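You operate a simulated robot arm through the tools that you are given. There is no shell and no other tool. Be economical: measure what you need, move in short steps, check, and stop when the job is done.

You are at the controls of a simulated robot arm. One attempt, no reset.

Task
Load the POWER board, latch the frame down and print it.
Fine: carrier on the pins; one stroke; leave the knobs, clamps, cartridge clip and the other boards as they are.
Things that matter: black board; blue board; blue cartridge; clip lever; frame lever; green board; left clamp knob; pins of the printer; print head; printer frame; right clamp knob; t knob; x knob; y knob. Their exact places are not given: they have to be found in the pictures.

The check looks at the end state, three seconds after you hand in, the way a careful person would. Anything else that was tipped, shoved, dropped, spilled or broken makes it a failure.

Robot
A 6-joint arm with a two-finger gripper, hanging from a carriage that runs on a gantry, over the field with the corners [-1535, 1064], [-1536, -316], [564, -318], [565, 1062] (x, y) and turns from -6.702 to 5.306 rad about z. Base frame: it is fixed where the carriage stands at the start and does not move with it; the origin is on the floor, on the carriage's upright axis, x ahead of it, y to its left, z up; the surface under the hand at the start is at about z = 820. Units: mm, rad, N and s.
With the tool pointing down near the work surface it reaches from about 100 to 460 mm from the robot's upright axis, wherever it stands. Its first joint turns from -2.897 to 2.897 rad. Places, roughly: clip lever [300, -400, 1000]; frame lever [600, -700, 900]; left clamp knob [400, -600, 1100]; pins of the printer [500, -500, 900]; print head [400, -300, 1000]; printer frame [400, -500, 900]; right clamp knob [400, -400, 1100]; t knob [700, -400, 900]; x knob [700, -600, 900]; y knob [700, -500, 900]. Payload 2.45 kg.
Tool frame: the origin (TCP) lies between the finger pads and is the grasp point; the fingertips stand 26 mm ahead of it; z points along the fingers, y is the line along which they close. The gripper opens to 96 mm. The gripper's body begins 69 mm behind the TCP.
Orientation is that of the tool frame in the base frame, as a unit quaternion [x, y, z, w]. With the fingers straight down and closing along the base's y, the tool's x points along the base's -x, its y along +y and its z along -z.

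Tools
- The arm moves only by the tool step_arm. Its argument "commands" is a list of rows, each a list of 7 numbers: the shift along the base's x, y, z in units of 500 mm (1.0 is 500 mm), then the turn, a rotation vector about the base's x, y, z in units of 45 degrees (1.0 is 45 degrees), then the finger opening in mm, from 0 to 96. In form: [[x, y, z, wx, wy, wz, grip], ...]. A call has 1 to 20 rows; each row is the pose to reach, as a shift and turn from the pose commanded when the call began. A call with a number of a shift or a turn outside -1 to 1 is refused whole. Each row takes 0.2 s and may step no farther than 50 mm and 0.15 rad from the row before; otherwise, or with a gripper value out of range, the whole call is refused. Where a pose cannot be reached the arm comes as near as it can. A force on the tool above 50 N (or 10 N above the force at the start of the call, whichever is more), or a blocked arm, ends the call early, and 0.2 s more pass. The fingers move at their own pace and stop on an object; they squeeze with about 41 N. The grip force told is the motor's: it shows also when the fingers shut on nothing. Time passes only in rows, and 0.2 s behind the last, so rows that repeat a pose let the fingers close. It gives the time, the measured TCP pose, the force on the tool (base axes), the opening and the grip force at its end, in the units of the frame above (readings bear some noise), with the torque about the TCP (base axes, N m) and any sound that the robot's microphone picked up, and new pictures: "views" is both (left out), scene, wrist or none.
- Cameras (640 x 400 px; columns grow to the right, rows downward): "scene" is now at [234.1, -56.4, 1794.4]; the picture's right is [-0.87, -0.49, 0.00], its down [-0.42, 0.75, -0.51] and it looks along [0.25, -0.44, -0.86] (base axes); focal length 270 px, centre (320, 200). "wrist" rides on the gripper at [82, 3, -98] in the tool frame; the picture's right is [-0.04, 1.00, 0.00], its down [-0.73, -0.03, -0.68] and it looks along [-0.68, -0.03, 0.73] (tool axes); focal length 256 px, centre (320, 200).
- move_column(by): slides the trunk up (or, below 0, down) by that many mm; the arm and the scene camera ride with it, the base frame stays. It gives what a move gives, with no picture.
- drive_base(legs): drives the robot by 1 to 6 legs, each [ahead, left, turn to the left] in mm, mm and rad, along the robot's own axes; the way and the turn of a leg run together, so that a leg with both is an arc; at most 1500 mm and 3.142 rad a leg. The arm and the cameras ride along, it lands a little off, and it stops where it bumps. It keeps to its track: a leg is cut to what the track allows. It gives what a move gives, and a new picture of the scene camera.
- pan_tilt(pan, tilt): turns the head with the scene camera to pan (to the left, within 2.705 rad either way) and tilt (down, from -0.506 to 1.204), counted from straight ahead of the robot. It gives what a move gives, and a new picture of the scene camera.
- probe_pixels(camera, pixels): there is no depth. For up to 12 entries [column, row, z] of the newest picture of that camera ("zoom" is the newest enlarged one), the place [x, y] in the base frame at which the ray of that pixel passes the height z, good to about 3 mm. The clock stands still meanwhile.
- zoom(camera, box): a new picture of the part [left, top, right, bottom] of that camera's present view, enlarged. The clock stands still meanwhile.
- hand_in(): hands the job in; it is judged then, once.

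Keep the steps short. Do not move on a guess: measure, check each grasp and each placing, and mend mistakes. In all there are 80 turns and 260 pictures (those below and enlarged ones count). Leave the gripper open and the arm clear of the work at the hand-in unless told otherwise, and finish with a single line.

The tools are called after "Call:" as name(argument=value, ...) on one line, values as JSON. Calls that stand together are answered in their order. step_arm: Moves the arm, as the interface text tells. Its arguments: {"type":"object","properties":{"commands":{"type":"array","items":{"type":"array","items":{"type":"number"}}},"views":{"type":"string","enum":["both","scene","wrist","none"]}},"required":["commands"]} The other tools are called the same way: move_column (by) slides the trunk up or down; drive_base (legs) drives the base; pan_tilt (pan, tilt) turns the head that bears the scene camera; probe_pixels (camera, pixels) gives the place at which the rays of pixels pass given heights; zoom (camera, box) takes an enlarged picture of a part of a camera's view; hand_in () hands the job in.

At the start:

```text
t: 0.0
tool_pos: [175.7, -263.8, 1000.7]
tool_rot: [0.0, 1.0, 0.0, 0.0]
contact_force: [0.8, -0.7, 0.2]
moment: [0.01, 0.01, 0.03]
width: 95.9
grip_force: 0.0
trunk travel left (down, up): [-525.0, 77.0]
robot x, y, heading: [-2.1, 0.2, -0.005]
head pan, tilt: [-1.059, 1.04]
```

scene: 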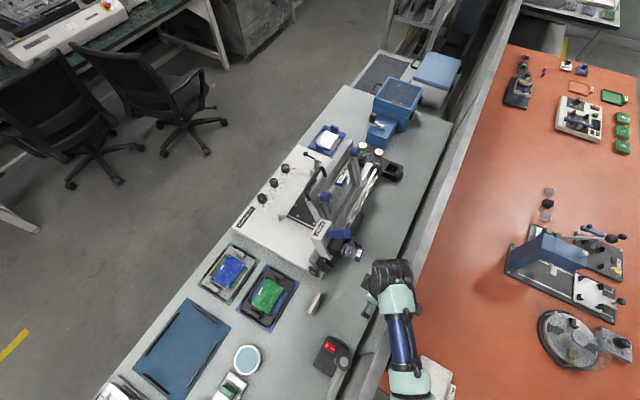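
wrist: 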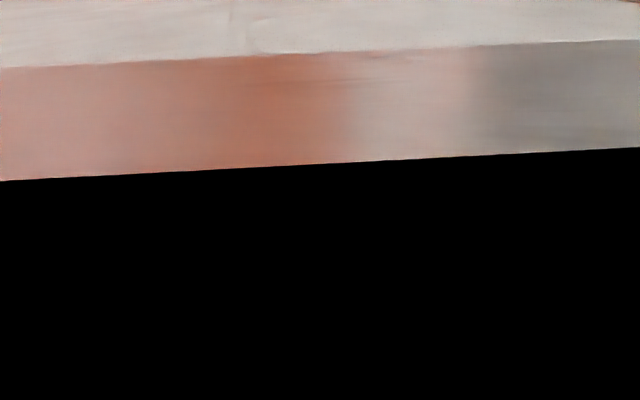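

I see the printer near (310,210) and boards around (230,270), (268,293) and (325,140). I'll zoom in on them.

Call:
zoom(camera="scene", box=[230, 110, 410, 280])

Call:
zoom(camera="scene", box=[90, 230, 350, 400])

Call:
zoom(camera="scene", box=[300, 40, 470, 160])

```text
2.35 times, centred on (320, 195) of scene
```

zoom: 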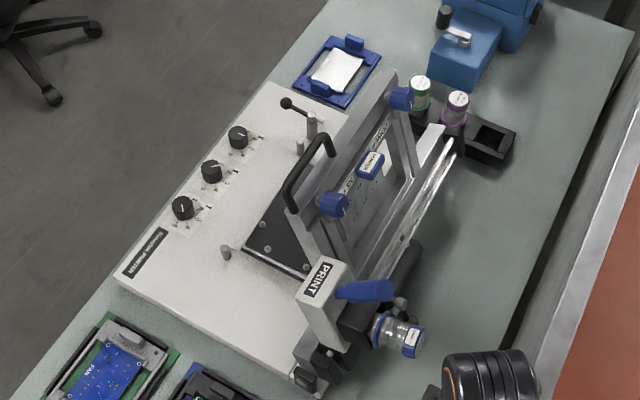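

```text
2.35 times, centred on (220, 315) of scene
```

zoom: 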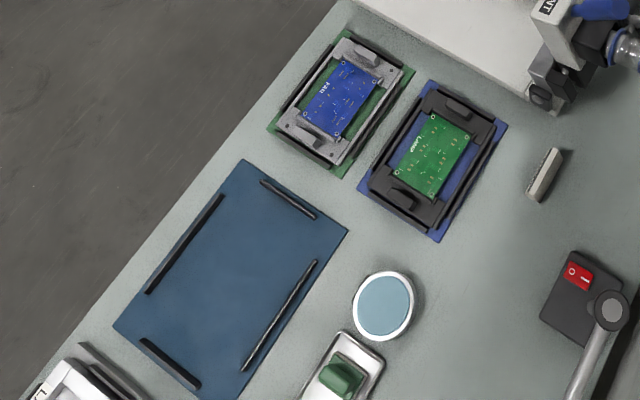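

```text
3.33 times, centred on (385, 100) of scene
```

zoom: 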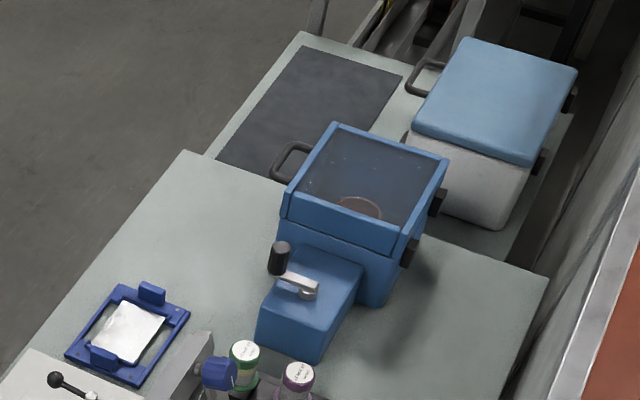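

I'll measure the main places. I still need to find which board says POWER.

Call:
probe_pixels(camera="scene", pixels=[[230, 270, 830], [268, 293, 830], [325, 140, 830], [316, 108, 820], [330, 262, 900], [285, 168, 900], [262, 198, 900], [363, 150, 1000], [326, 196, 1000], [320, 165, 950], [188, 340, 820], [330, 355, 850]])

Call:
zoom(camera="scene", box=[300, 120, 350, 160])

Call:
zoom(camera="scene", box=[195, 240, 305, 335])

```text
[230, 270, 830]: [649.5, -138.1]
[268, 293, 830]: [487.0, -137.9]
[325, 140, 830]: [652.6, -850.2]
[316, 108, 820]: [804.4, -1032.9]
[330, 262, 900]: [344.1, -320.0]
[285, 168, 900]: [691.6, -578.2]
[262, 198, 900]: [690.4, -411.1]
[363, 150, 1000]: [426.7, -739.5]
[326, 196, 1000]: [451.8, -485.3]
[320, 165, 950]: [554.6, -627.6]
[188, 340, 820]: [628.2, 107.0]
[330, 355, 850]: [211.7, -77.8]
```

```text
10.00 times, centred on (325, 140) of scene
```

zoom: 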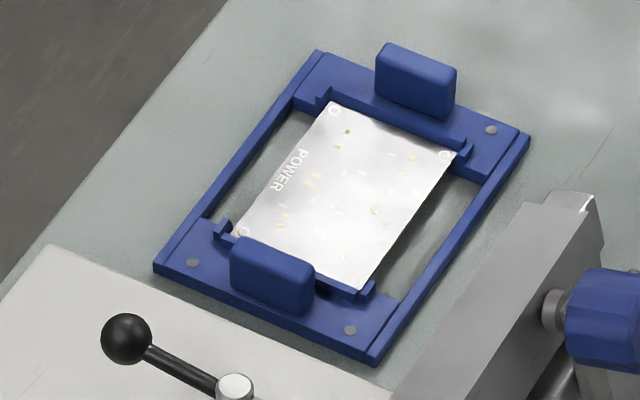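

```text
4.21 times, centred on (250, 288) of scene
```

zoom: 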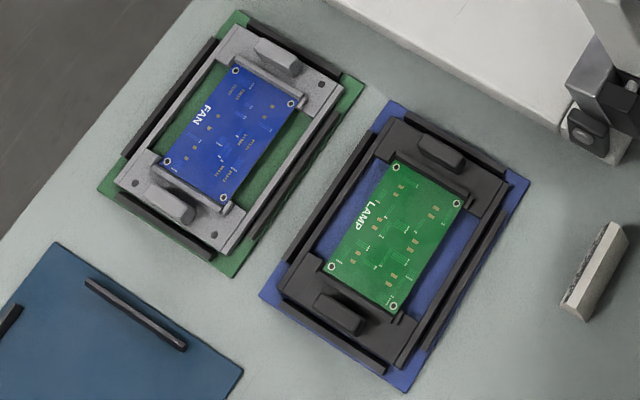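

POWER is the glossy board in the blue carrier at (325,140), with two upright fins to grip. Next I'll study the printer: pins, frame, levers.

Call:
zoom(camera="scene", box=[285, 140, 375, 200])

Call:
zoom(camera="scene", box=[285, 190, 385, 280])

Call:
zoom(camera="scene", box=[230, 150, 310, 230])

```text
6.67 times, centred on (330, 170) of scene
```

zoom: 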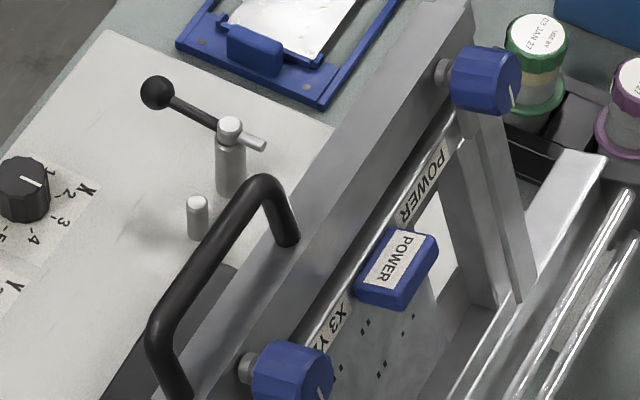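

```text
4.44 times, centred on (335, 235) of scene
```

zoom: 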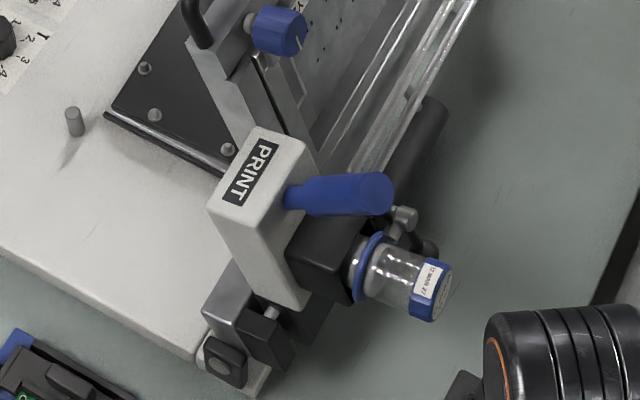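

```text
5.00 times, centred on (270, 190) of scene
```

zoom: 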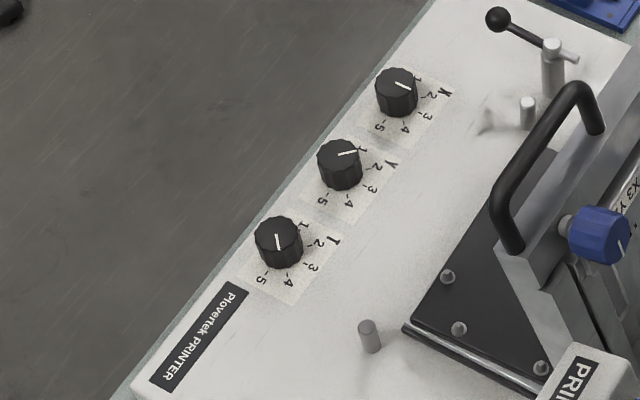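

The frame stands open, with the frame lever at (300,155), the nest under it, and the print head at the near end of its rails. POWER is beyond reach from here. I'll lift the tool before driving.

Call:
step_arm(commands=[[0, 0, 0.1, 0, 0, 0, 96], [0, 0, 0.2, 0, 0, 0, 96], [0, 0, 0.3, 0, 0, 0, 96], [0, 0, 0.4, 0, 0, 0, 96], [0, 0, 0.5, 0, 0, 0, 96]], views="scene")

```text
t: 1.2
tool_pos: [175.5, -265.5, 1091.8]
tool_rot: [0.0, 1.0, -0.002, 0.001]
contact_force: [-0.1, 0.3, 0.1]
moment: [0.01, 0.04, -0.02]
width: 95.9
grip_force: 0.0
out of reach, approached as far as the arm can: row 2, 3, 4, 5
trunk travel left (down, up): [-525.0, 77.0]
robot x, y, heading: [0.8, -2.6, 0.002]
head pan, tilt: [-1.059, 1.04]
```

scene: 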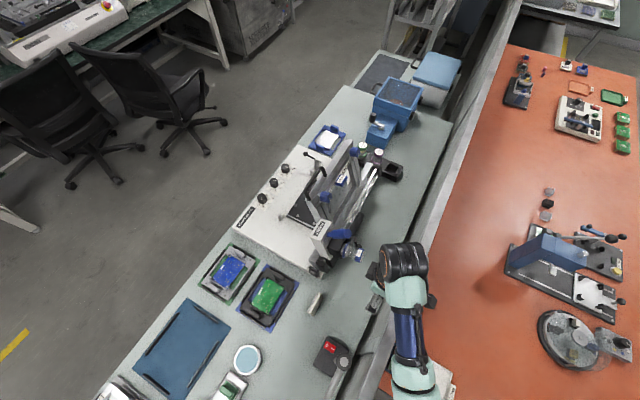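

The arm tops out at 1092 here. I'll raise the trunk, then turn the robot so the arm points away from the printer before I drive.

Call:
move_column(by=77)

Call:
drive_base(legs=[[0, 0, 2.2]])

Call:
pan_tilt(pan=-2.705, tilt=0.9)

```text
t: 2.3
tool_pos: [176.3, -264.6, 1168.8]
tool_rot: [0.0, 1.0, 0.0, 0.002]
contact_force: [1.1, 0.5, -0.3]
moment: [0.03, 0.01, 0.01]
width: 96.0
grip_force: 0.1
trunk travel left (down, up): [-602.0, 0.0]
robot x, y, heading: [-1.4, 0.0, 0.001]
head pan, tilt: [-1.059, 1.04]
```

```text
t: 7.9
tool_pos: [116.1, 296.9, 1168.3]
tool_rot: [0.888, -0.461, 0.0, -0.002]
contact_force: [-0.1, -0.1, 0.1]
moment: [0.01, 0.0, -0.03]
width: 96.2
grip_force: 0.1
trunk travel left (down, up): [-602.0, 0.0]
robot x, y, heading: [1.3, -0.4, 2.186]
head pan, tilt: [-1.059, 1.04]
```

scene: 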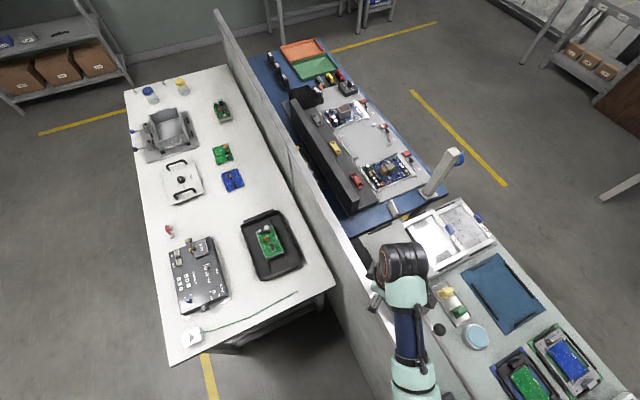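

```text
t: 9.6
tool_pos: [114.7, 297.4, 1168.8]
tool_rot: [0.887, -0.461, -0.001, -0.001]
contact_force: [0.2, -0.1, -0.4]
moment: [-0.02, 0.03, 0.01]
width: 96.0
grip_force: 0.2
trunk travel left (down, up): [-602.0, 0.0]
robot x, y, heading: [0.4, 3.1, 2.184]
head pan, tilt: [-2.7, 0.901]
```

scene: 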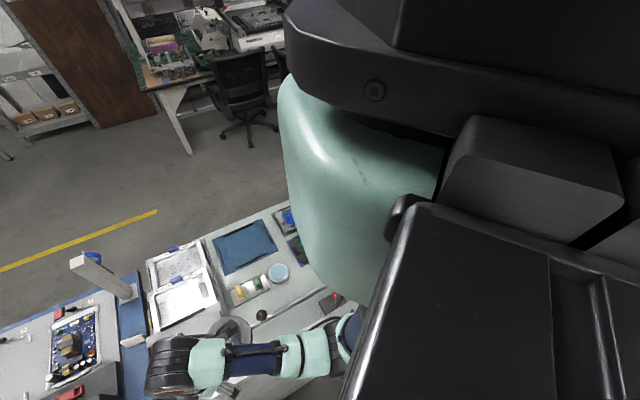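

The view is blocked when the head looks back, as expected. I'll drive to the (564,-316) corner with the arm still pointing north, then look.

Call:
drive_base(legs=[[-587, -279, 0]])

Call:
drive_base(legs=[[0, 0, -1.7]])

Call:
pan_tilt(pan=-2.0, tilt=1.1)

```text
t: 13.2
tool_pos: [678.0, -17.8, 1168.6]
tool_rot: [0.889, -0.459, -0.001, -0.001]
contact_force: [0.1, -0.2, -0.9]
moment: [0.01, -0.01, -0.01]
width: 96.2
grip_force: 0.0
trunk travel left (down, up): [-602.0, 0.0]
robot x, y, heading: [564.7, -314.6, 2.195]
head pan, tilt: [-2.7, 0.901]
```

scene: 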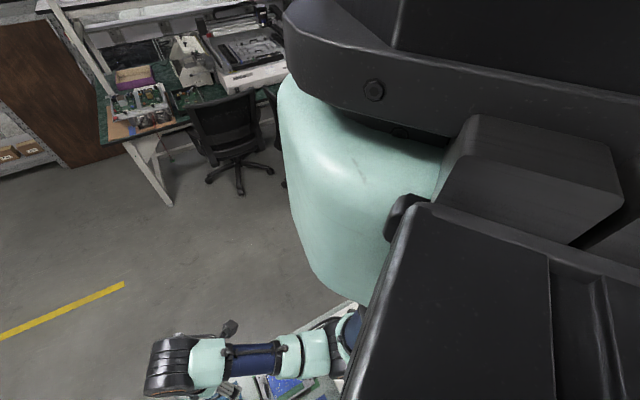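

```text
t: 17.7
tool_pos: [848.9, -457.8, 1169.4]
tool_rot: [-0.256, 0.967, 0.0, 0.001]
contact_force: [0.4, 1.0, -0.1]
moment: [0.02, 0.07, 0.02]
width: 95.9
grip_force: 0.2
trunk travel left (down, up): [-602.0, 0.0]
robot x, y, heading: [560.6, -313.5, 0.519]
head pan, tilt: [-2.7, 0.901]
```

scene: 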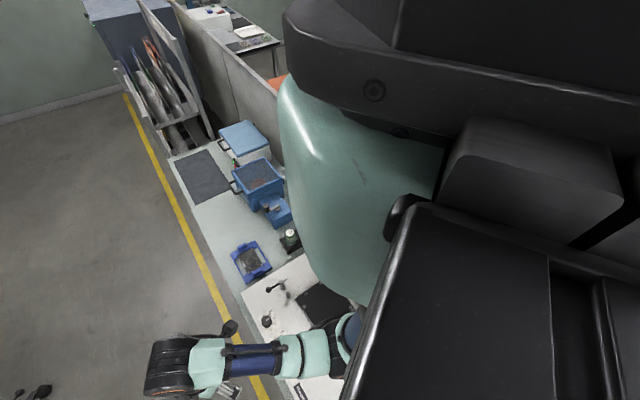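

```text
t: 18.8
tool_pos: [847.6, -458.2, 1168.0]
tool_rot: [-0.257, 0.966, 0.0, 0.002]
contact_force: [0.0, -1.2, -0.7]
moment: [-0.02, -0.02, -0.02]
width: 95.7
grip_force: 0.0
trunk travel left (down, up): [-602.0, 0.0]
robot x, y, heading: [562.6, -313.1, 0.52]
head pan, tilt: [-2.0, 1.1]
```

scene: 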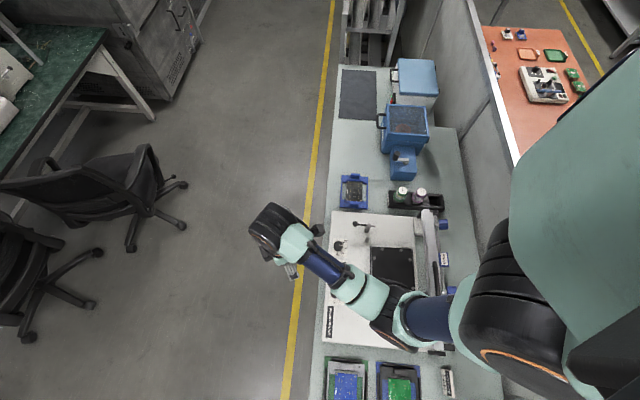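

Good view: the black POWER board in its blue carrier is at (353,190), with the printer below it. I'll zoom and measure.

Call:
zoom(camera="scene", box=[320, 160, 400, 220])

Call:
zoom(camera="scene", box=[320, 190, 480, 310])

Call:
probe_pixels(camera="scene", pixels=[[353, 190, 830], [370, 226, 900], [340, 244, 900], [443, 224, 1100], [372, 250, 850], [412, 250, 850], [412, 285, 850]])

```text
6.67 times, centred on (360, 190) of scene
```

zoom: 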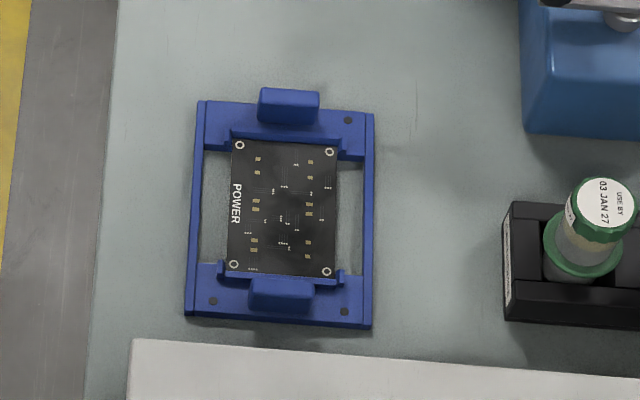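

```text
3.33 times, centred on (400, 250) of scene
```

zoom: 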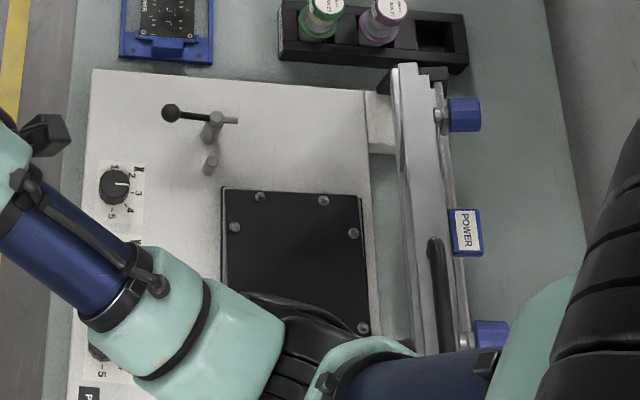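

```text
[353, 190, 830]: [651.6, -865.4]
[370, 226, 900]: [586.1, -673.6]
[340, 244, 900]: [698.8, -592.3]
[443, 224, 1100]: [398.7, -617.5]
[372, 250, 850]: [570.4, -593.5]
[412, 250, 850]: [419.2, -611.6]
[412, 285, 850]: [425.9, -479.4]
```

The carrier is at about (652,-865) with its long side along y. I'll turn the base so the arm points to −y, then turn the tool so the wrist camera sits on the +x side, away from the raised frame.

Call:
drive_base(legs=[[0, 0, -1.0]])

Call:
pan_tilt(pan=-1.1, tilt=1.1)

Call:
step_arm(commands=[[0, 0, 0, 0, 0, -0.18, 96], [0, 0, 0, 0, 0, -0.36, 96], [0, 0, 0, 0, 0, -0.54, 96], [0, 0, 0, 0, 0, -0.72, 96], [0, 0, 0, 0, 0, -0.9, 96]], views="none")

Call:
step_arm(commands=[[0, 0, 0, 0, 0, -0.18, 96], [0, 0, 0, 0, 0, -0.36, 96], [0, 0, 0, 0, 0, -0.54, 96], [0, 0, 0, 0, 0, -0.72, 96], [0, 0, 0, 0, 0, -0.9, 96]], views="none")

Call:
step_arm(commands=[[0, 0, 0, 0, 0, -0.18, 96], [0, 0, 0, 0, 0, -0.36, 96], [0, 0, 0, 0, 0, -0.54, 96], [0, 0, 0, 0, 0, -0.72, 96], [0, 0, 0, 0, 0, -0.8, 96]], views="both")

```text
t: 21.7
tool_pos: [598.1, -631.7, 1168.6]
tool_rot: [0.237, 0.972, -0.001, 0.0]
contact_force: [0.1, 0.3, -0.8]
moment: [0.01, 0.0, 0.02]
width: 96.0
grip_force: 0.1
trunk travel left (down, up): [-602.0, 0.0]
robot x, y, heading: [564.2, -316.1, -0.476]
head pan, tilt: [-2.0, 1.1]
```

scene: 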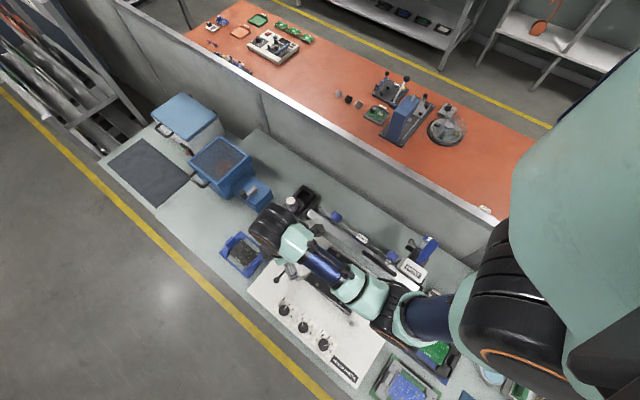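

```text
t: 22.9
tool_pos: [597.4, -631.4, 1169.4]
tool_rot: [0.238, 0.971, -0.001, 0.001]
contact_force: [0.2, -0.3, 0.5]
moment: [0.01, -0.03, -0.01]
width: 95.9
grip_force: 0.1
trunk travel left (down, up): [-602.0, 0.0]
robot x, y, heading: [562.0, -310.7, -0.476]
head pan, tilt: [-1.1, 1.1]
```

scene: 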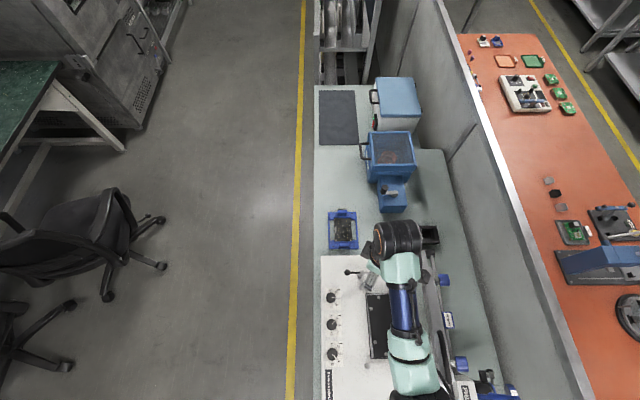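

```text
t: 24.1
tool_pos: [596.5, -632.3, 1168.9]
tool_rot: [0.56, 0.828, -0.001, 0.0]
contact_force: [0.1, 0.2, -0.1]
moment: [-0.03, 0.0, 0.02]
width: 95.9
grip_force: 0.0
trunk travel left (down, up): [-602.0, 0.0]
robot x, y, heading: [563.6, -315.5, -0.48]
head pan, tilt: [-1.1, 1.1]
```

```text
t: 25.3
tool_pos: [596.6, -632.1, 1169.1]
tool_rot: [0.812, 0.584, -0.002, 0.0]
contact_force: [-0.8, 0.6, -0.5]
moment: [0.0, -0.01, 0.01]
width: 96.1
grip_force: 0.0
trunk travel left (down, up): [-602.0, 0.0]
robot x, y, heading: [561.2, -315.4, -0.478]
head pan, tilt: [-1.1, 1.1]
```

```text
t: 26.5
tool_pos: [597.1, -631.3, 1168.4]
tool_rot: [0.952, 0.305, -0.001, 0.001]
contact_force: [1.0, 0.5, 0.6]
moment: [-0.03, 0.01, 0.02]
width: 95.9
grip_force: 0.0
trunk travel left (down, up): [-602.0, 0.0]
robot x, y, heading: [559.3, -315.4, -0.478]
head pan, tilt: [-1.1, 1.1]
```

scene: 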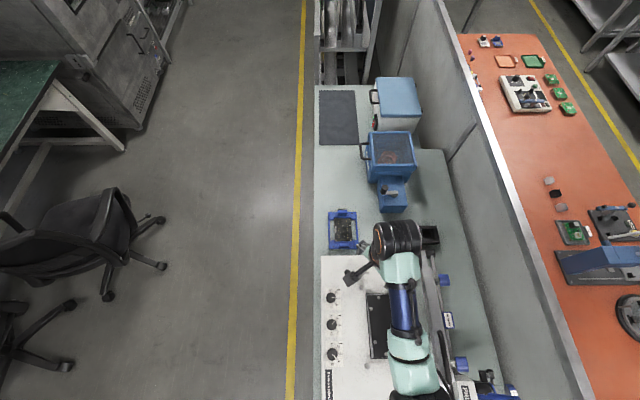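
wrist: 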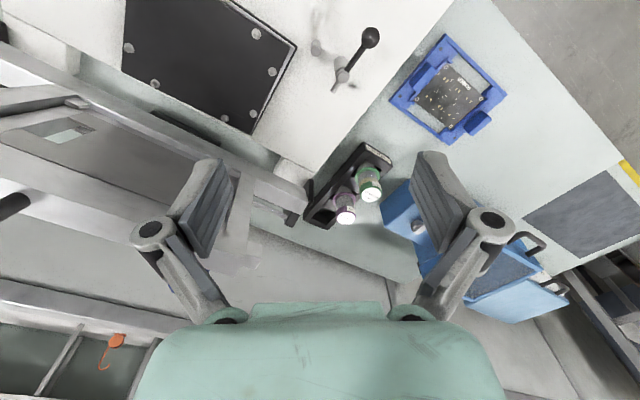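

The wrist view shows the nest plate (upper left), the frame lever (365,50) and the carrier (450,95). I'll finish the turn and move over the near fin at height.

Call:
step_arm(commands=[[0.02, -0.03, 0, 0, 0, -0.18, 96], [0.04, -0.06, 0, 0, 0, -0.36, 96], [0.06, -0.1, 0, 0, 0, -0.54, 96], [0.08, -0.15, 0, 0, 0, -0.72, 96], [0.1, -0.2, 0, 0, 0, -0.79, 96], [0.1, -0.25, -0.05, 0, 0, -0.79, 96]], views="both")

```text
t: 27.9
tool_pos: [647.8, -757.2, 1145.6]
tool_rot: [1.0, -0.001, -0.001, -0.001]
contact_force: [-0.7, 0.0, -0.3]
moment: [-0.01, 0.01, 0.0]
width: 96.0
grip_force: 0.1
trunk travel left (down, up): [-602.0, 0.0]
robot x, y, heading: [559.7, -315.9, -0.48]
head pan, tilt: [-1.1, 1.1]
```

scene: 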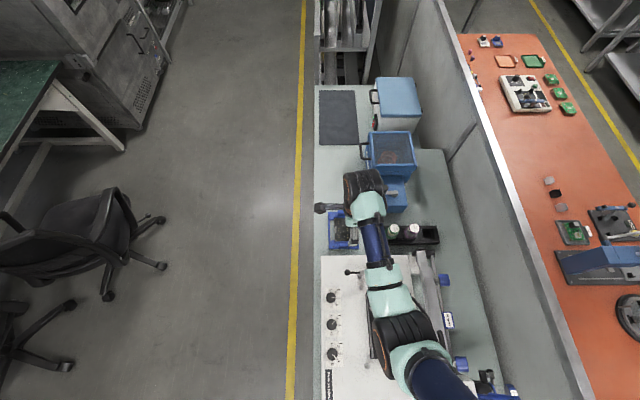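
wrist: 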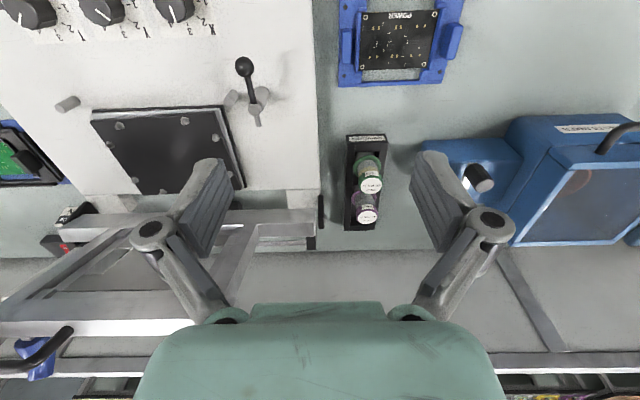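

Reach is fine here. I'll measure the carrier and the nest from this view (image right = −y, up = +x).

Call:
zoom(camera="wrist", box=[320, 0, 480, 100])

Call:
zoom(camera="wrist", box=[60, 50, 300, 200])

Call:
probe_pixels(camera="wrist", pixels=[[338, 86, 830], [443, 82, 830], [345, 43, 860], [452, 42, 860], [119, 126, 850], [185, 121, 850], [215, 137, 850], [135, 180, 850], [94, 112, 840], [222, 107, 840]])

```text
4.00 times, centred on (400, 50) of wrist
```

zoom: 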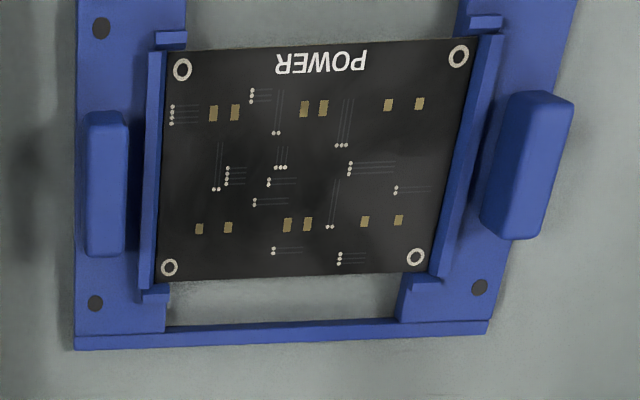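

```text
2.67 times, centred on (180, 125) of wrist
```

zoom: 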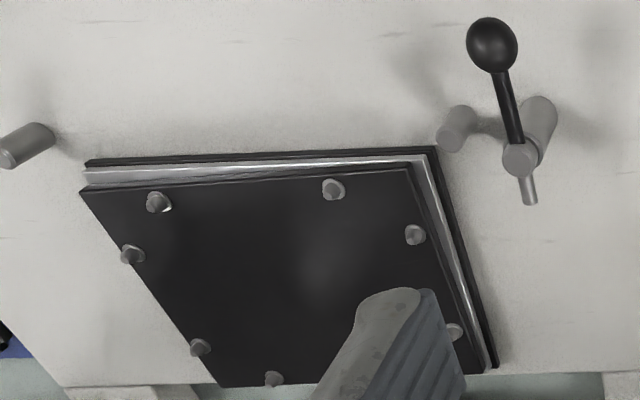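

```text
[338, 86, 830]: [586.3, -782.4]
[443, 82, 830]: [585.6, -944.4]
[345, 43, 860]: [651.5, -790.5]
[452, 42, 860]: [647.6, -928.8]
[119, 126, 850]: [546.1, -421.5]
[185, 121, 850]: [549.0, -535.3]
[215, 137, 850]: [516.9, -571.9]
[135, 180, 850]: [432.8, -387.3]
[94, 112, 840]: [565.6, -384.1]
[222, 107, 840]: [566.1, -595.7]
```

The carrier has three holes: both at the +y end and one at (−x,−y). The nest has about eight pins. I'll measure the hole spacing, then go look at the nest.

Call:
probe_pixels(camera="wrist", pixels=[[345.5, 6.8, 834], [343.8, 75.5, 834], [440, 71.8, 834], [365.5, 17.2, 838], [434.5, 14.2, 838], [362, 66.8, 838], [424, 64.2, 838]])

Call:
step_arm(commands=[[0, 0.1, -0.03, 0, 0, 0, 96], [0, 0.2, -0.06, 0, 0, 0, 96], [0, 0.3, -0.1, 0, 0, 0, 96], [0, 0.4, -0.1, 0, 0, 0, 96], [0, 0.5, -0.1, 0, 0, 0, 96], [0, 0.55, -0.1, 0, 0, 0, 96]], views="both")

```text
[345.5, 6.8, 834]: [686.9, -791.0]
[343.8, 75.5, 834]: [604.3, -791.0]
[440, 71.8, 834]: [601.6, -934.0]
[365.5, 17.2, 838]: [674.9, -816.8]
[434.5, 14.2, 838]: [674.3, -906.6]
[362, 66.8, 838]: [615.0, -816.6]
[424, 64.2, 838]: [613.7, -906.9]
```

```text
refused: row 1 steps farther than a row can; nothing moved
```

Holes are 83 apart in x and 143 in y. That row stepped a bit too far, so I'll use smaller rows.

Call:
step_arm(commands=[[0, 0.09, -0.03, 0, 0, 0, 96], [0, 0.18, -0.06, 0, 0, 0, 96], [0, 0.27, -0.09, 0, 0, 0, 96], [0, 0.36, -0.1, 0, 0, 0, 96], [0, 0.45, -0.1, 0, 0, 0, 96], [0, 0.54, -0.1, 0, 0, 0, 96]], views="both")

```text
t: 29.3
tool_pos: [645.8, -487.8, 1094.0]
tool_rot: [1.0, 0.0, -0.001, -0.001]
contact_force: [0.5, 0.0, 0.1]
moment: [0.06, 0.05, -0.04]
width: 95.9
grip_force: 0.0
trunk travel left (down, up): [-602.0, 0.0]
robot x, y, heading: [561.5, -317.4, -0.48]
head pan, tilt: [-1.1, 1.1]
```

scene: 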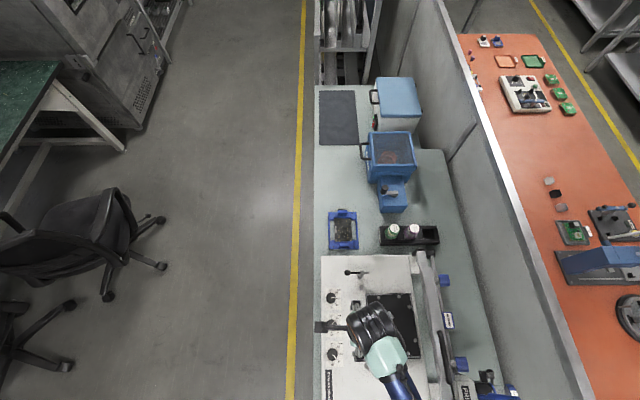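
wrist: 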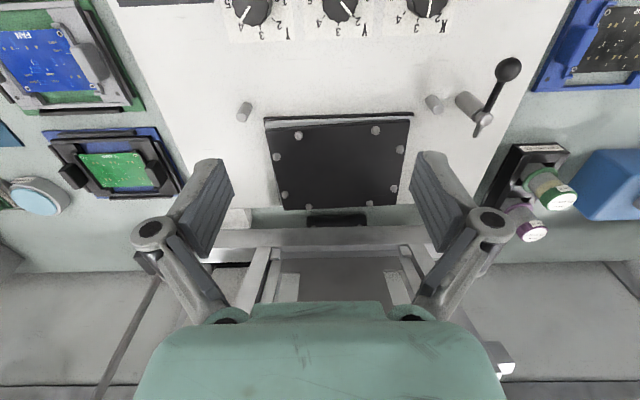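

The nest is clear now: a black plate at (338,162) with eight pins. I'll zoom in and probe them.

Call:
zoom(camera="wrist", box=[230, 90, 450, 227])

Call:
probe_pixels(camera="wrist", pixels=[[298, 135, 850], [376, 130, 850], [277, 157, 850], [400, 149, 850], [284, 196, 850], [394, 188, 850], [307, 206, 850], [369, 204, 850], [284, 210, 840], [401, 202, 840], [266, 127, 840], [409, 120, 840]])

```text
2.91 times, centred on (340, 158) of wrist
```

zoom: 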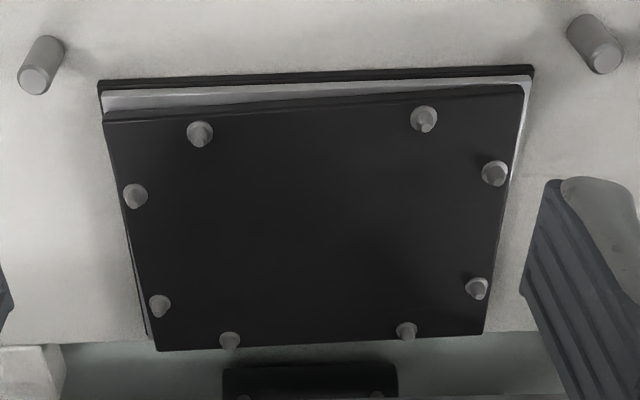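

```text
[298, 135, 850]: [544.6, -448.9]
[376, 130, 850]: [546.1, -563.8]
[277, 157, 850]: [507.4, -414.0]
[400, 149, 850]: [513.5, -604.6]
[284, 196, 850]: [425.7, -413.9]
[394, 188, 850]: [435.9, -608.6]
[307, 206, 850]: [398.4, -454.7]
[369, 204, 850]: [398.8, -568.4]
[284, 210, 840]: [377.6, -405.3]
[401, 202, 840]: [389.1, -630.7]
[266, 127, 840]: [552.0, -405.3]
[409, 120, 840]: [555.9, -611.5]
```

The pins triangulate to z≈888. I'll look closer at the pin shapes to pair the three holes with the right pins.

Call:
step_arm(commands=[[-0.02, 0, -0.05, 0, 0, 0, 96], [-0.04, 0, -0.1, 0, 0, 0, 96], [-0.04, 0.01, -0.1, 0, 0, 0, 96]], views="wrist")

Call:
zoom(camera="wrist", box=[240, 90, 340, 220])

Call:
zoom(camera="wrist", box=[330, 80, 430, 220])

```text
t: 30.1
tool_pos: [627.6, -482.4, 1043.3]
tool_rot: [1.0, 0.0, -0.001, 0.0]
contact_force: [0.0, 0.1, 0.7]
moment: [-0.02, 0.01, 0.0]
width: 96.0
grip_force: 0.1
trunk travel left (down, up): [-602.0, 0.0]
robot x, y, heading: [563.5, -316.4, -0.477]
head pan, tilt: [-1.1, 1.1]
```

wrist: 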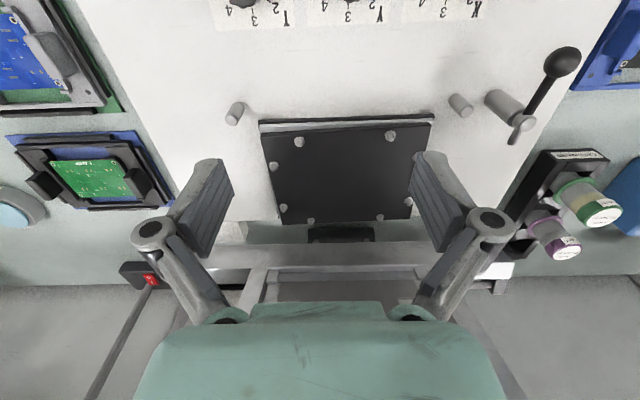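

```text
3.08 times, centred on (290, 155) of wrist
```

zoom: 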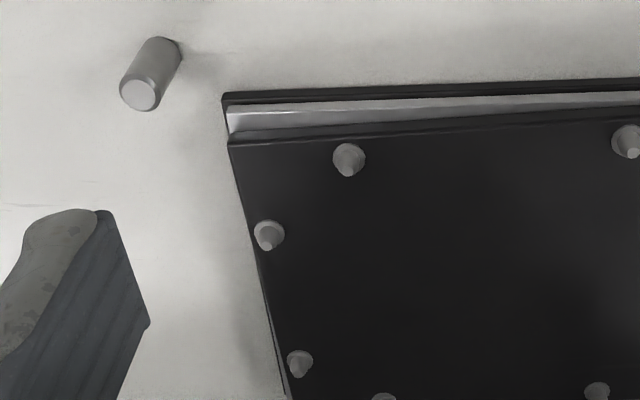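

```text
2.86 times, centred on (380, 150) of wrist
```

zoom: 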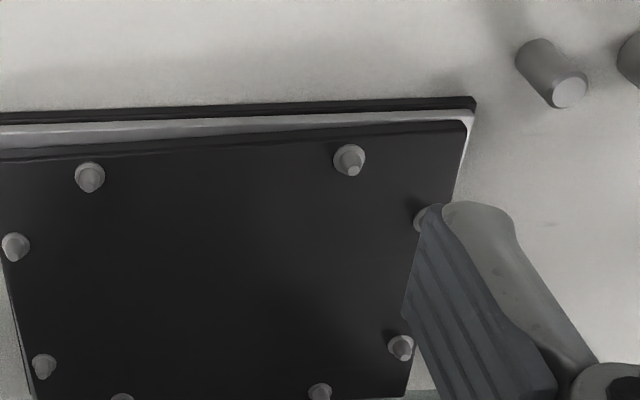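

I'll zoom right in on single pins.

Call:
zoom(camera="wrist", box=[260, 125, 310, 175])

Call:
zoom(camera="wrist", box=[370, 120, 430, 170])

Call:
zoom(camera="wrist", box=[270, 195, 330, 230])

Call:
zoom(camera="wrist", box=[365, 190, 425, 225])

```text
8.00 times, centred on (285, 150) of wrist
```

zoom: 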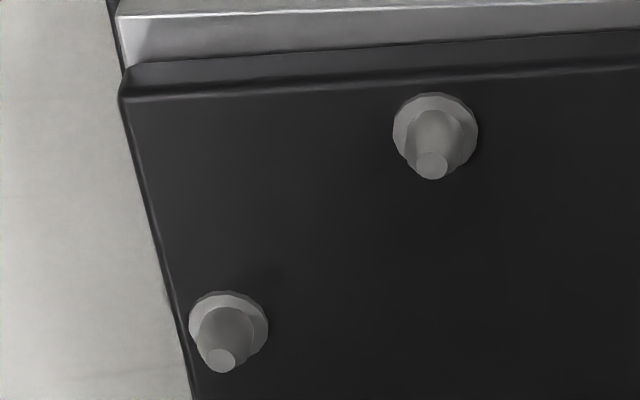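

```text
8.00 times, centred on (400, 145) of wrist
```

zoom: 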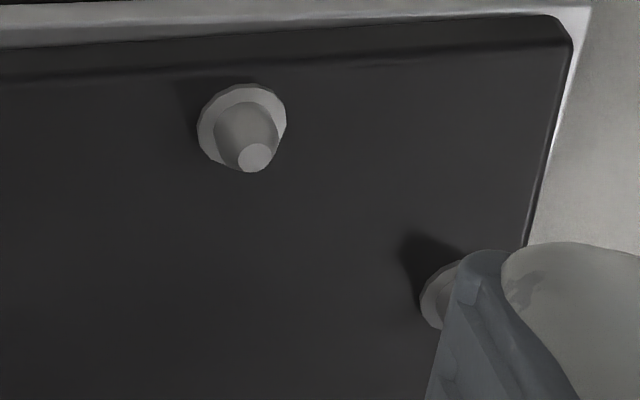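

```text
10.67 times, centred on (300, 212) of wrist
```

zoom: 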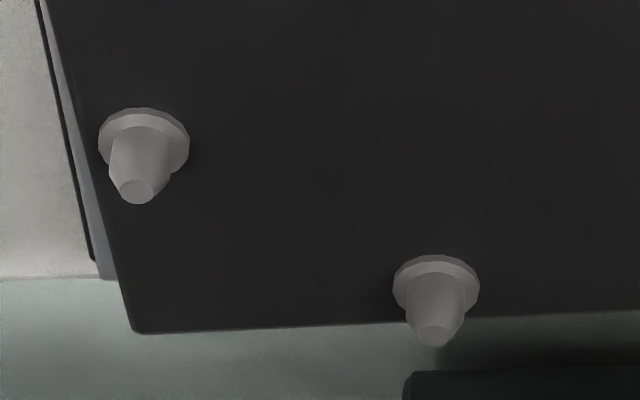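

```text
10.67 times, centred on (395, 208) of wrist
```

zoom: 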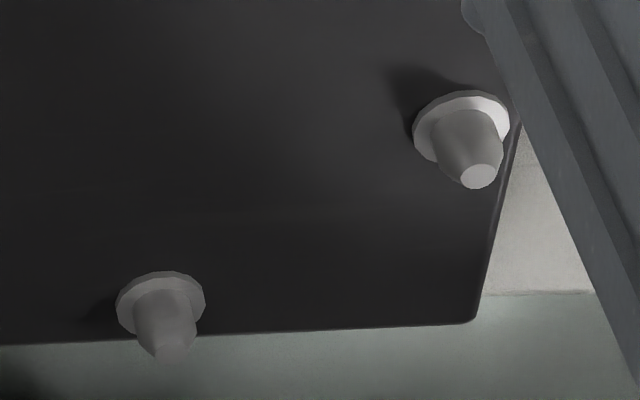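

All pins are alike: a flange with a tapered peg. I'll probe the flange centres at two heights to get the pattern.

Call:
probe_pixels(camera="wrist", pixels=[[299.4, 141.9, 880], [390.4, 135.6, 880], [273.5, 166.3, 880], [416, 157, 880], [283.5, 206.4, 880], [408.3, 201.4, 880], [310.9, 220.2, 880], [380, 217.6, 880], [260.2, 137.1, 880], [431.2, 125.6, 880], [282.5, 224.2, 880], [409.5, 219.2, 880]])

Call:
probe_pixels(camera="wrist", pixels=[[299.4, 141.9, 860], [380, 217.6, 860], [298.9, 145.6, 890], [409.6, 205.8, 890], [234, 120, 880], [465, 108, 880], [522, 125, 920], [560, 62, 920]])

```text
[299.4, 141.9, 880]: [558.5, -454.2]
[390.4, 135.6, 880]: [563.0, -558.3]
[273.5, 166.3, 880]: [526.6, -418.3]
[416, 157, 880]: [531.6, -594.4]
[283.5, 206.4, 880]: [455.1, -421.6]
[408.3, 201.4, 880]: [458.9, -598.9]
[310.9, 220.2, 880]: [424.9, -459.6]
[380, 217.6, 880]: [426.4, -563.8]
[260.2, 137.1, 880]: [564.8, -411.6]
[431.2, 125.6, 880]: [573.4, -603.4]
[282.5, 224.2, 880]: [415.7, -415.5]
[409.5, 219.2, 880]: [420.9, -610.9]
```

```text
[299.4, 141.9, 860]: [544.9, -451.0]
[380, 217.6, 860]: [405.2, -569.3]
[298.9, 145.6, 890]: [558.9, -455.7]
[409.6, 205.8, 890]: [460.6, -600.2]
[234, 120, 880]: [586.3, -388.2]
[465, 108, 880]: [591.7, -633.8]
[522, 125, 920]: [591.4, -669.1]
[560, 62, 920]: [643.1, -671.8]
```

Flange height ≈ 888; the pins form a fence of two per side, about 130 by 171 mm between centres and turned about +2°. Next I'll measure the carrier's outline closely.

Call:
step_arm(commands=[[0.02, -0.08, 0.04, 0, 0, 0, 96], [0.04, -0.17, 0.06, 0, 0, 0, 96], [0.07, -0.26, 0.06, 0, 0, 0, 96], [0.1, -0.35, 0.06, 0, 0, 0, 96], [0.13, -0.44, 0.06, 0, 0, 0, 96], [0.16, -0.52, 0.06, 0, 0, 0, 96], [0.16, -0.58, 0.04, 0, 0, 0, 96]], views="wrist")

Call:
zoom(camera="wrist", box=[280, 10, 480, 135])

```text
t: 31.7
tool_pos: [706.1, -771.8, 1064.6]
tool_rot: [1.0, 0.0, -0.001, -0.002]
contact_force: [-0.8, 0.7, -1.0]
moment: [-0.06, 0.0, -0.01]
width: 96.1
grip_force: 0.1
trunk travel left (down, up): [-602.0, 0.0]
robot x, y, heading: [563.2, -315.1, -0.479]
head pan, tilt: [-1.1, 1.1]
```

wrist: 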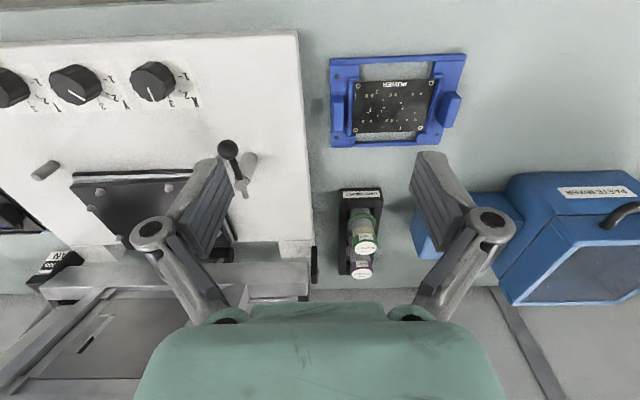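

```text
3.20 times, centred on (380, 72) of wrist
```

zoom: 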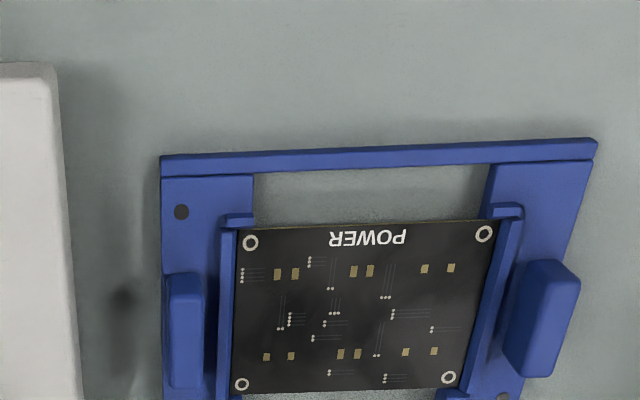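

Call:
zoom(camera="wrist", box=[310, 40, 480, 155])

Call:
probe_pixels(camera="wrist", pixels=[[330.3, 58, 832], [466.5, 53.4, 832], [331.7, 147.5, 832], [440.5, 141, 832], [342, 93, 860], [448, 97, 860]])

```text
3.48 times, centred on (395, 98) of wrist
```

zoom: 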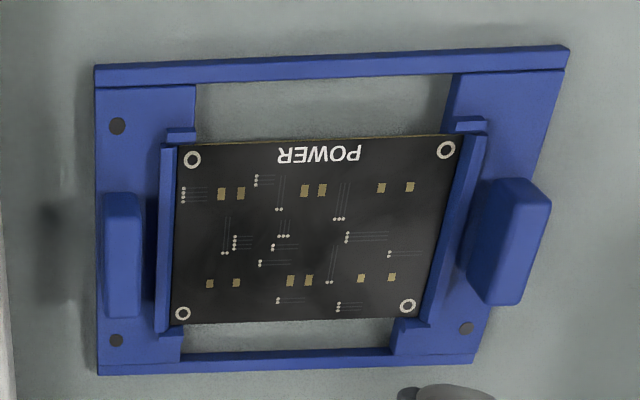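

```text
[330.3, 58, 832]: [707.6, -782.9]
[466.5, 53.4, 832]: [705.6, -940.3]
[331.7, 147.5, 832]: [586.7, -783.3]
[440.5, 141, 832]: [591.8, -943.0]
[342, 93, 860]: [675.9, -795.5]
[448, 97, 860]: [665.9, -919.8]
```

The carrier is about 120 × 160, centred (648,-862), and fits the pin fence with about 2 mm to spare per side. Next I'll pin down the near fin.

Call:
zoom(camera="wrist", box=[325, 85, 373, 145])

Call:
probe_pixels(camera="wrist", pixels=[[333, 130, 859], [343.3, 130, 859], [338, 132, 859], [338, 97, 859], [349, 120, 838], [353, 120, 838]])

```text
6.67 times, centred on (349, 115) of wrist
```

zoom: 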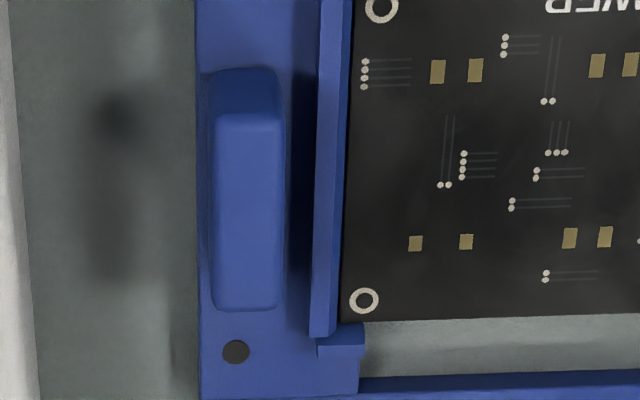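

```text
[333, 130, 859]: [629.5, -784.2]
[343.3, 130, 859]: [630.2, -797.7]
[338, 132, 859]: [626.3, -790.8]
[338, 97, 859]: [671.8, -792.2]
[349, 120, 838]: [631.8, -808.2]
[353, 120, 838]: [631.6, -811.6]
```

Fin top ≈ 856, centre (645,-791), about 13 thick. A bar (≈838) stands just behind it, so the fingertips must stay above 840. I'll line up and descend to z 920 with a 34 mm opening.

Call:
step_arm(commands=[[-0.06, -0.02, -0.04, 0, 0, 0, 60], [-0.122, -0.038, -0.08, 0, 0, 0, 34], [-0.122, -0.038, -0.16, 0, 0, 0, 34], [-0.122, -0.038, -0.24, 0, 0, 0, 34], [-0.122, -0.038, -0.29, 0, 0, 0, 34]], views="wrist")

```text
t: 32.9
tool_pos: [643.7, -768.4, 952.7]
tool_rot: [1.0, 0.0, -0.001, -0.001]
contact_force: [-0.8, -0.4, 0.1]
moment: [0.01, -0.02, 0.0]
width: 33.9
grip_force: 0.2
out of reach, approached as far as the arm can: row 4, 5
trunk travel left (down, up): [-602.0, 0.0]
robot x, y, heading: [562.3, -317.1, -0.472]
head pan, tilt: [-1.1, 1.1]
```

wrist: 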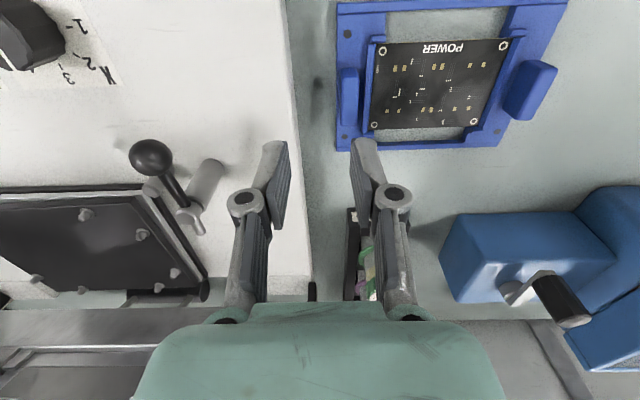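

The arm runs out of reach at this trunk height. I'll raise the tool, lower the trunk by 150, and try again.

Call:
step_arm(commands=[[0, 0.03, 0.09, 0, 0, 0, 34], [0, 0.03, 0.18, 0, 0, 0, 34], [0, 0.03, 0.27, 0, 0, 0, 34], [0, 0.03, 0.36, 0, 0, 0, 34], [0, 0.03, 0.4, 0, 0, 0, 34]], views="none")

Call:
move_column(by=-150)

```text
t: 34.1
tool_pos: [642.6, -754.0, 1154.1]
tool_rot: [1.0, 0.0, -0.001, -0.001]
contact_force: [-0.7, 0.1, -0.2]
moment: [-0.01, 0.0, -0.01]
width: 34.1
grip_force: 0.1
trunk travel left (down, up): [-602.0, 0.0]
robot x, y, heading: [565.5, -315.6, -0.483]
head pan, tilt: [-1.1, 1.1]
```

```text
t: 35.9
tool_pos: [641.8, -753.8, 1001.7]
tool_rot: [1.0, 0.0, -0.001, -0.001]
contact_force: [0.0, 1.0, -0.2]
moment: [-0.02, -0.03, 0.0]
width: 33.8
grip_force: 0.0
trunk travel left (down, up): [-452.0, 150.0]
robot x, y, heading: [561.8, -310.2, -0.479]
head pan, tilt: [-1.1, 1.1]
```

Call:
step_arm(commands=[[0.006, -0.05, -0.05, 0, 0, 0, 34], [0.006, -0.074, -0.12, 0, 0, 0, 34], [0.006, -0.074, -0.18, 0, 0, 0, 34]], views="both")

```text
t: 36.6
tool_pos: [646.7, -791.8, 913.0]
tool_rot: [1.0, 0.0, 0.0, 0.0]
contact_force: [0.2, -0.9, 0.6]
moment: [0.04, -0.02, -0.01]
width: 34.0
grip_force: 0.1
trunk travel left (down, up): [-452.0, 150.0]
robot x, y, heading: [566.6, -315.1, -0.48]
head pan, tilt: [-1.1, 1.1]
```

scene: 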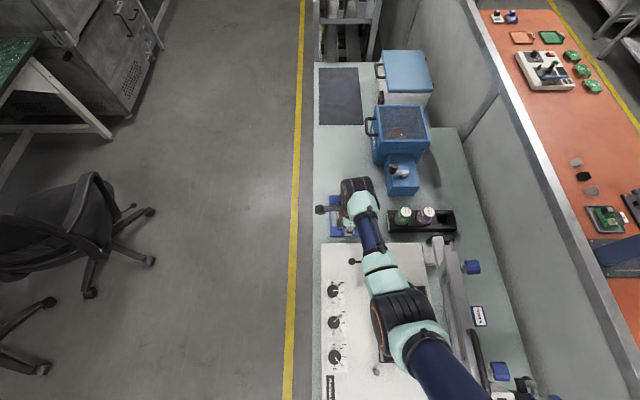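
wrist: 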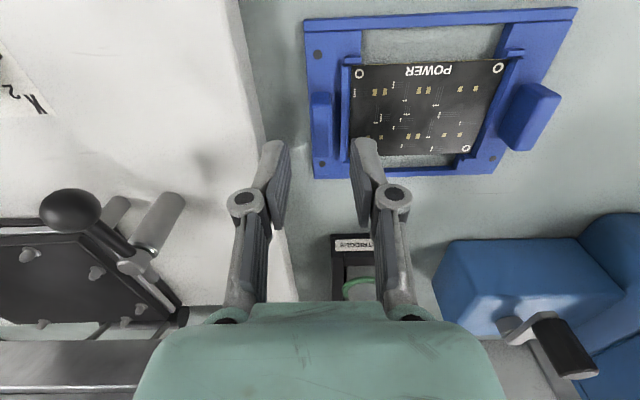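

Reached, and the fin lies between the fingers. I'll descend 44 mm to tips ≈ 843.

Call:
step_arm(commands=[[-0.002, 0, -0.04, 0, 0, 0, 34], [-0.002, 0, -0.07, 0, 0, 0, 34], [-0.002, 0, -0.088, 0, 0, 0, 34]], views="wrist")

Call:
zoom(camera="wrist", box=[240, 40, 400, 220])

```text
t: 37.5
tool_pos: [645.1, -791.8, 867.7]
tool_rot: [1.0, 0.0, -0.001, -0.001]
contact_force: [0.3, 0.1, 0.1]
moment: [0.0, 0.03, 0.03]
width: 33.9
grip_force: 0.1
trunk travel left (down, up): [-452.0, 150.0]
robot x, y, heading: [560.7, -316.5, -0.477]
head pan, tilt: [-1.1, 1.1]
```

wrist: 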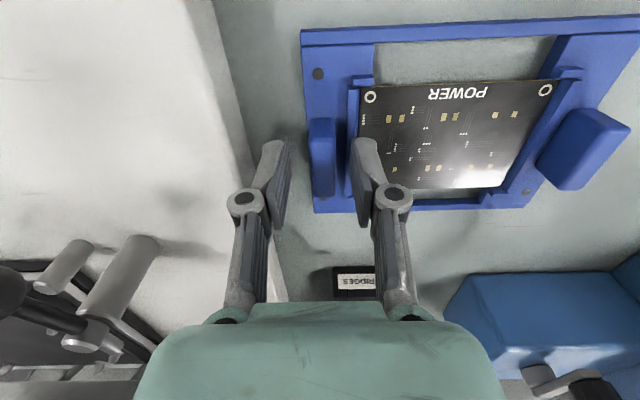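

```text
2.22 times, centred on (320, 130) of wrist
```

zoom: 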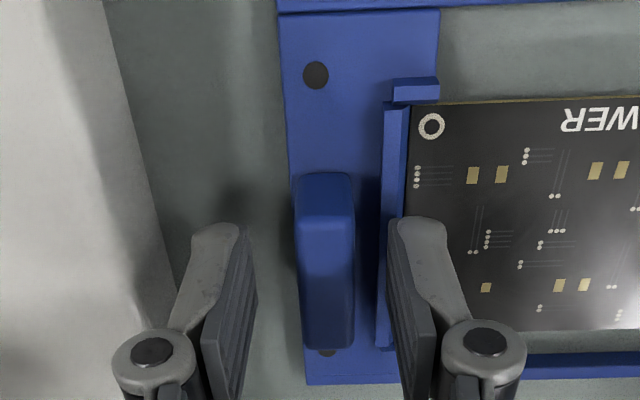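

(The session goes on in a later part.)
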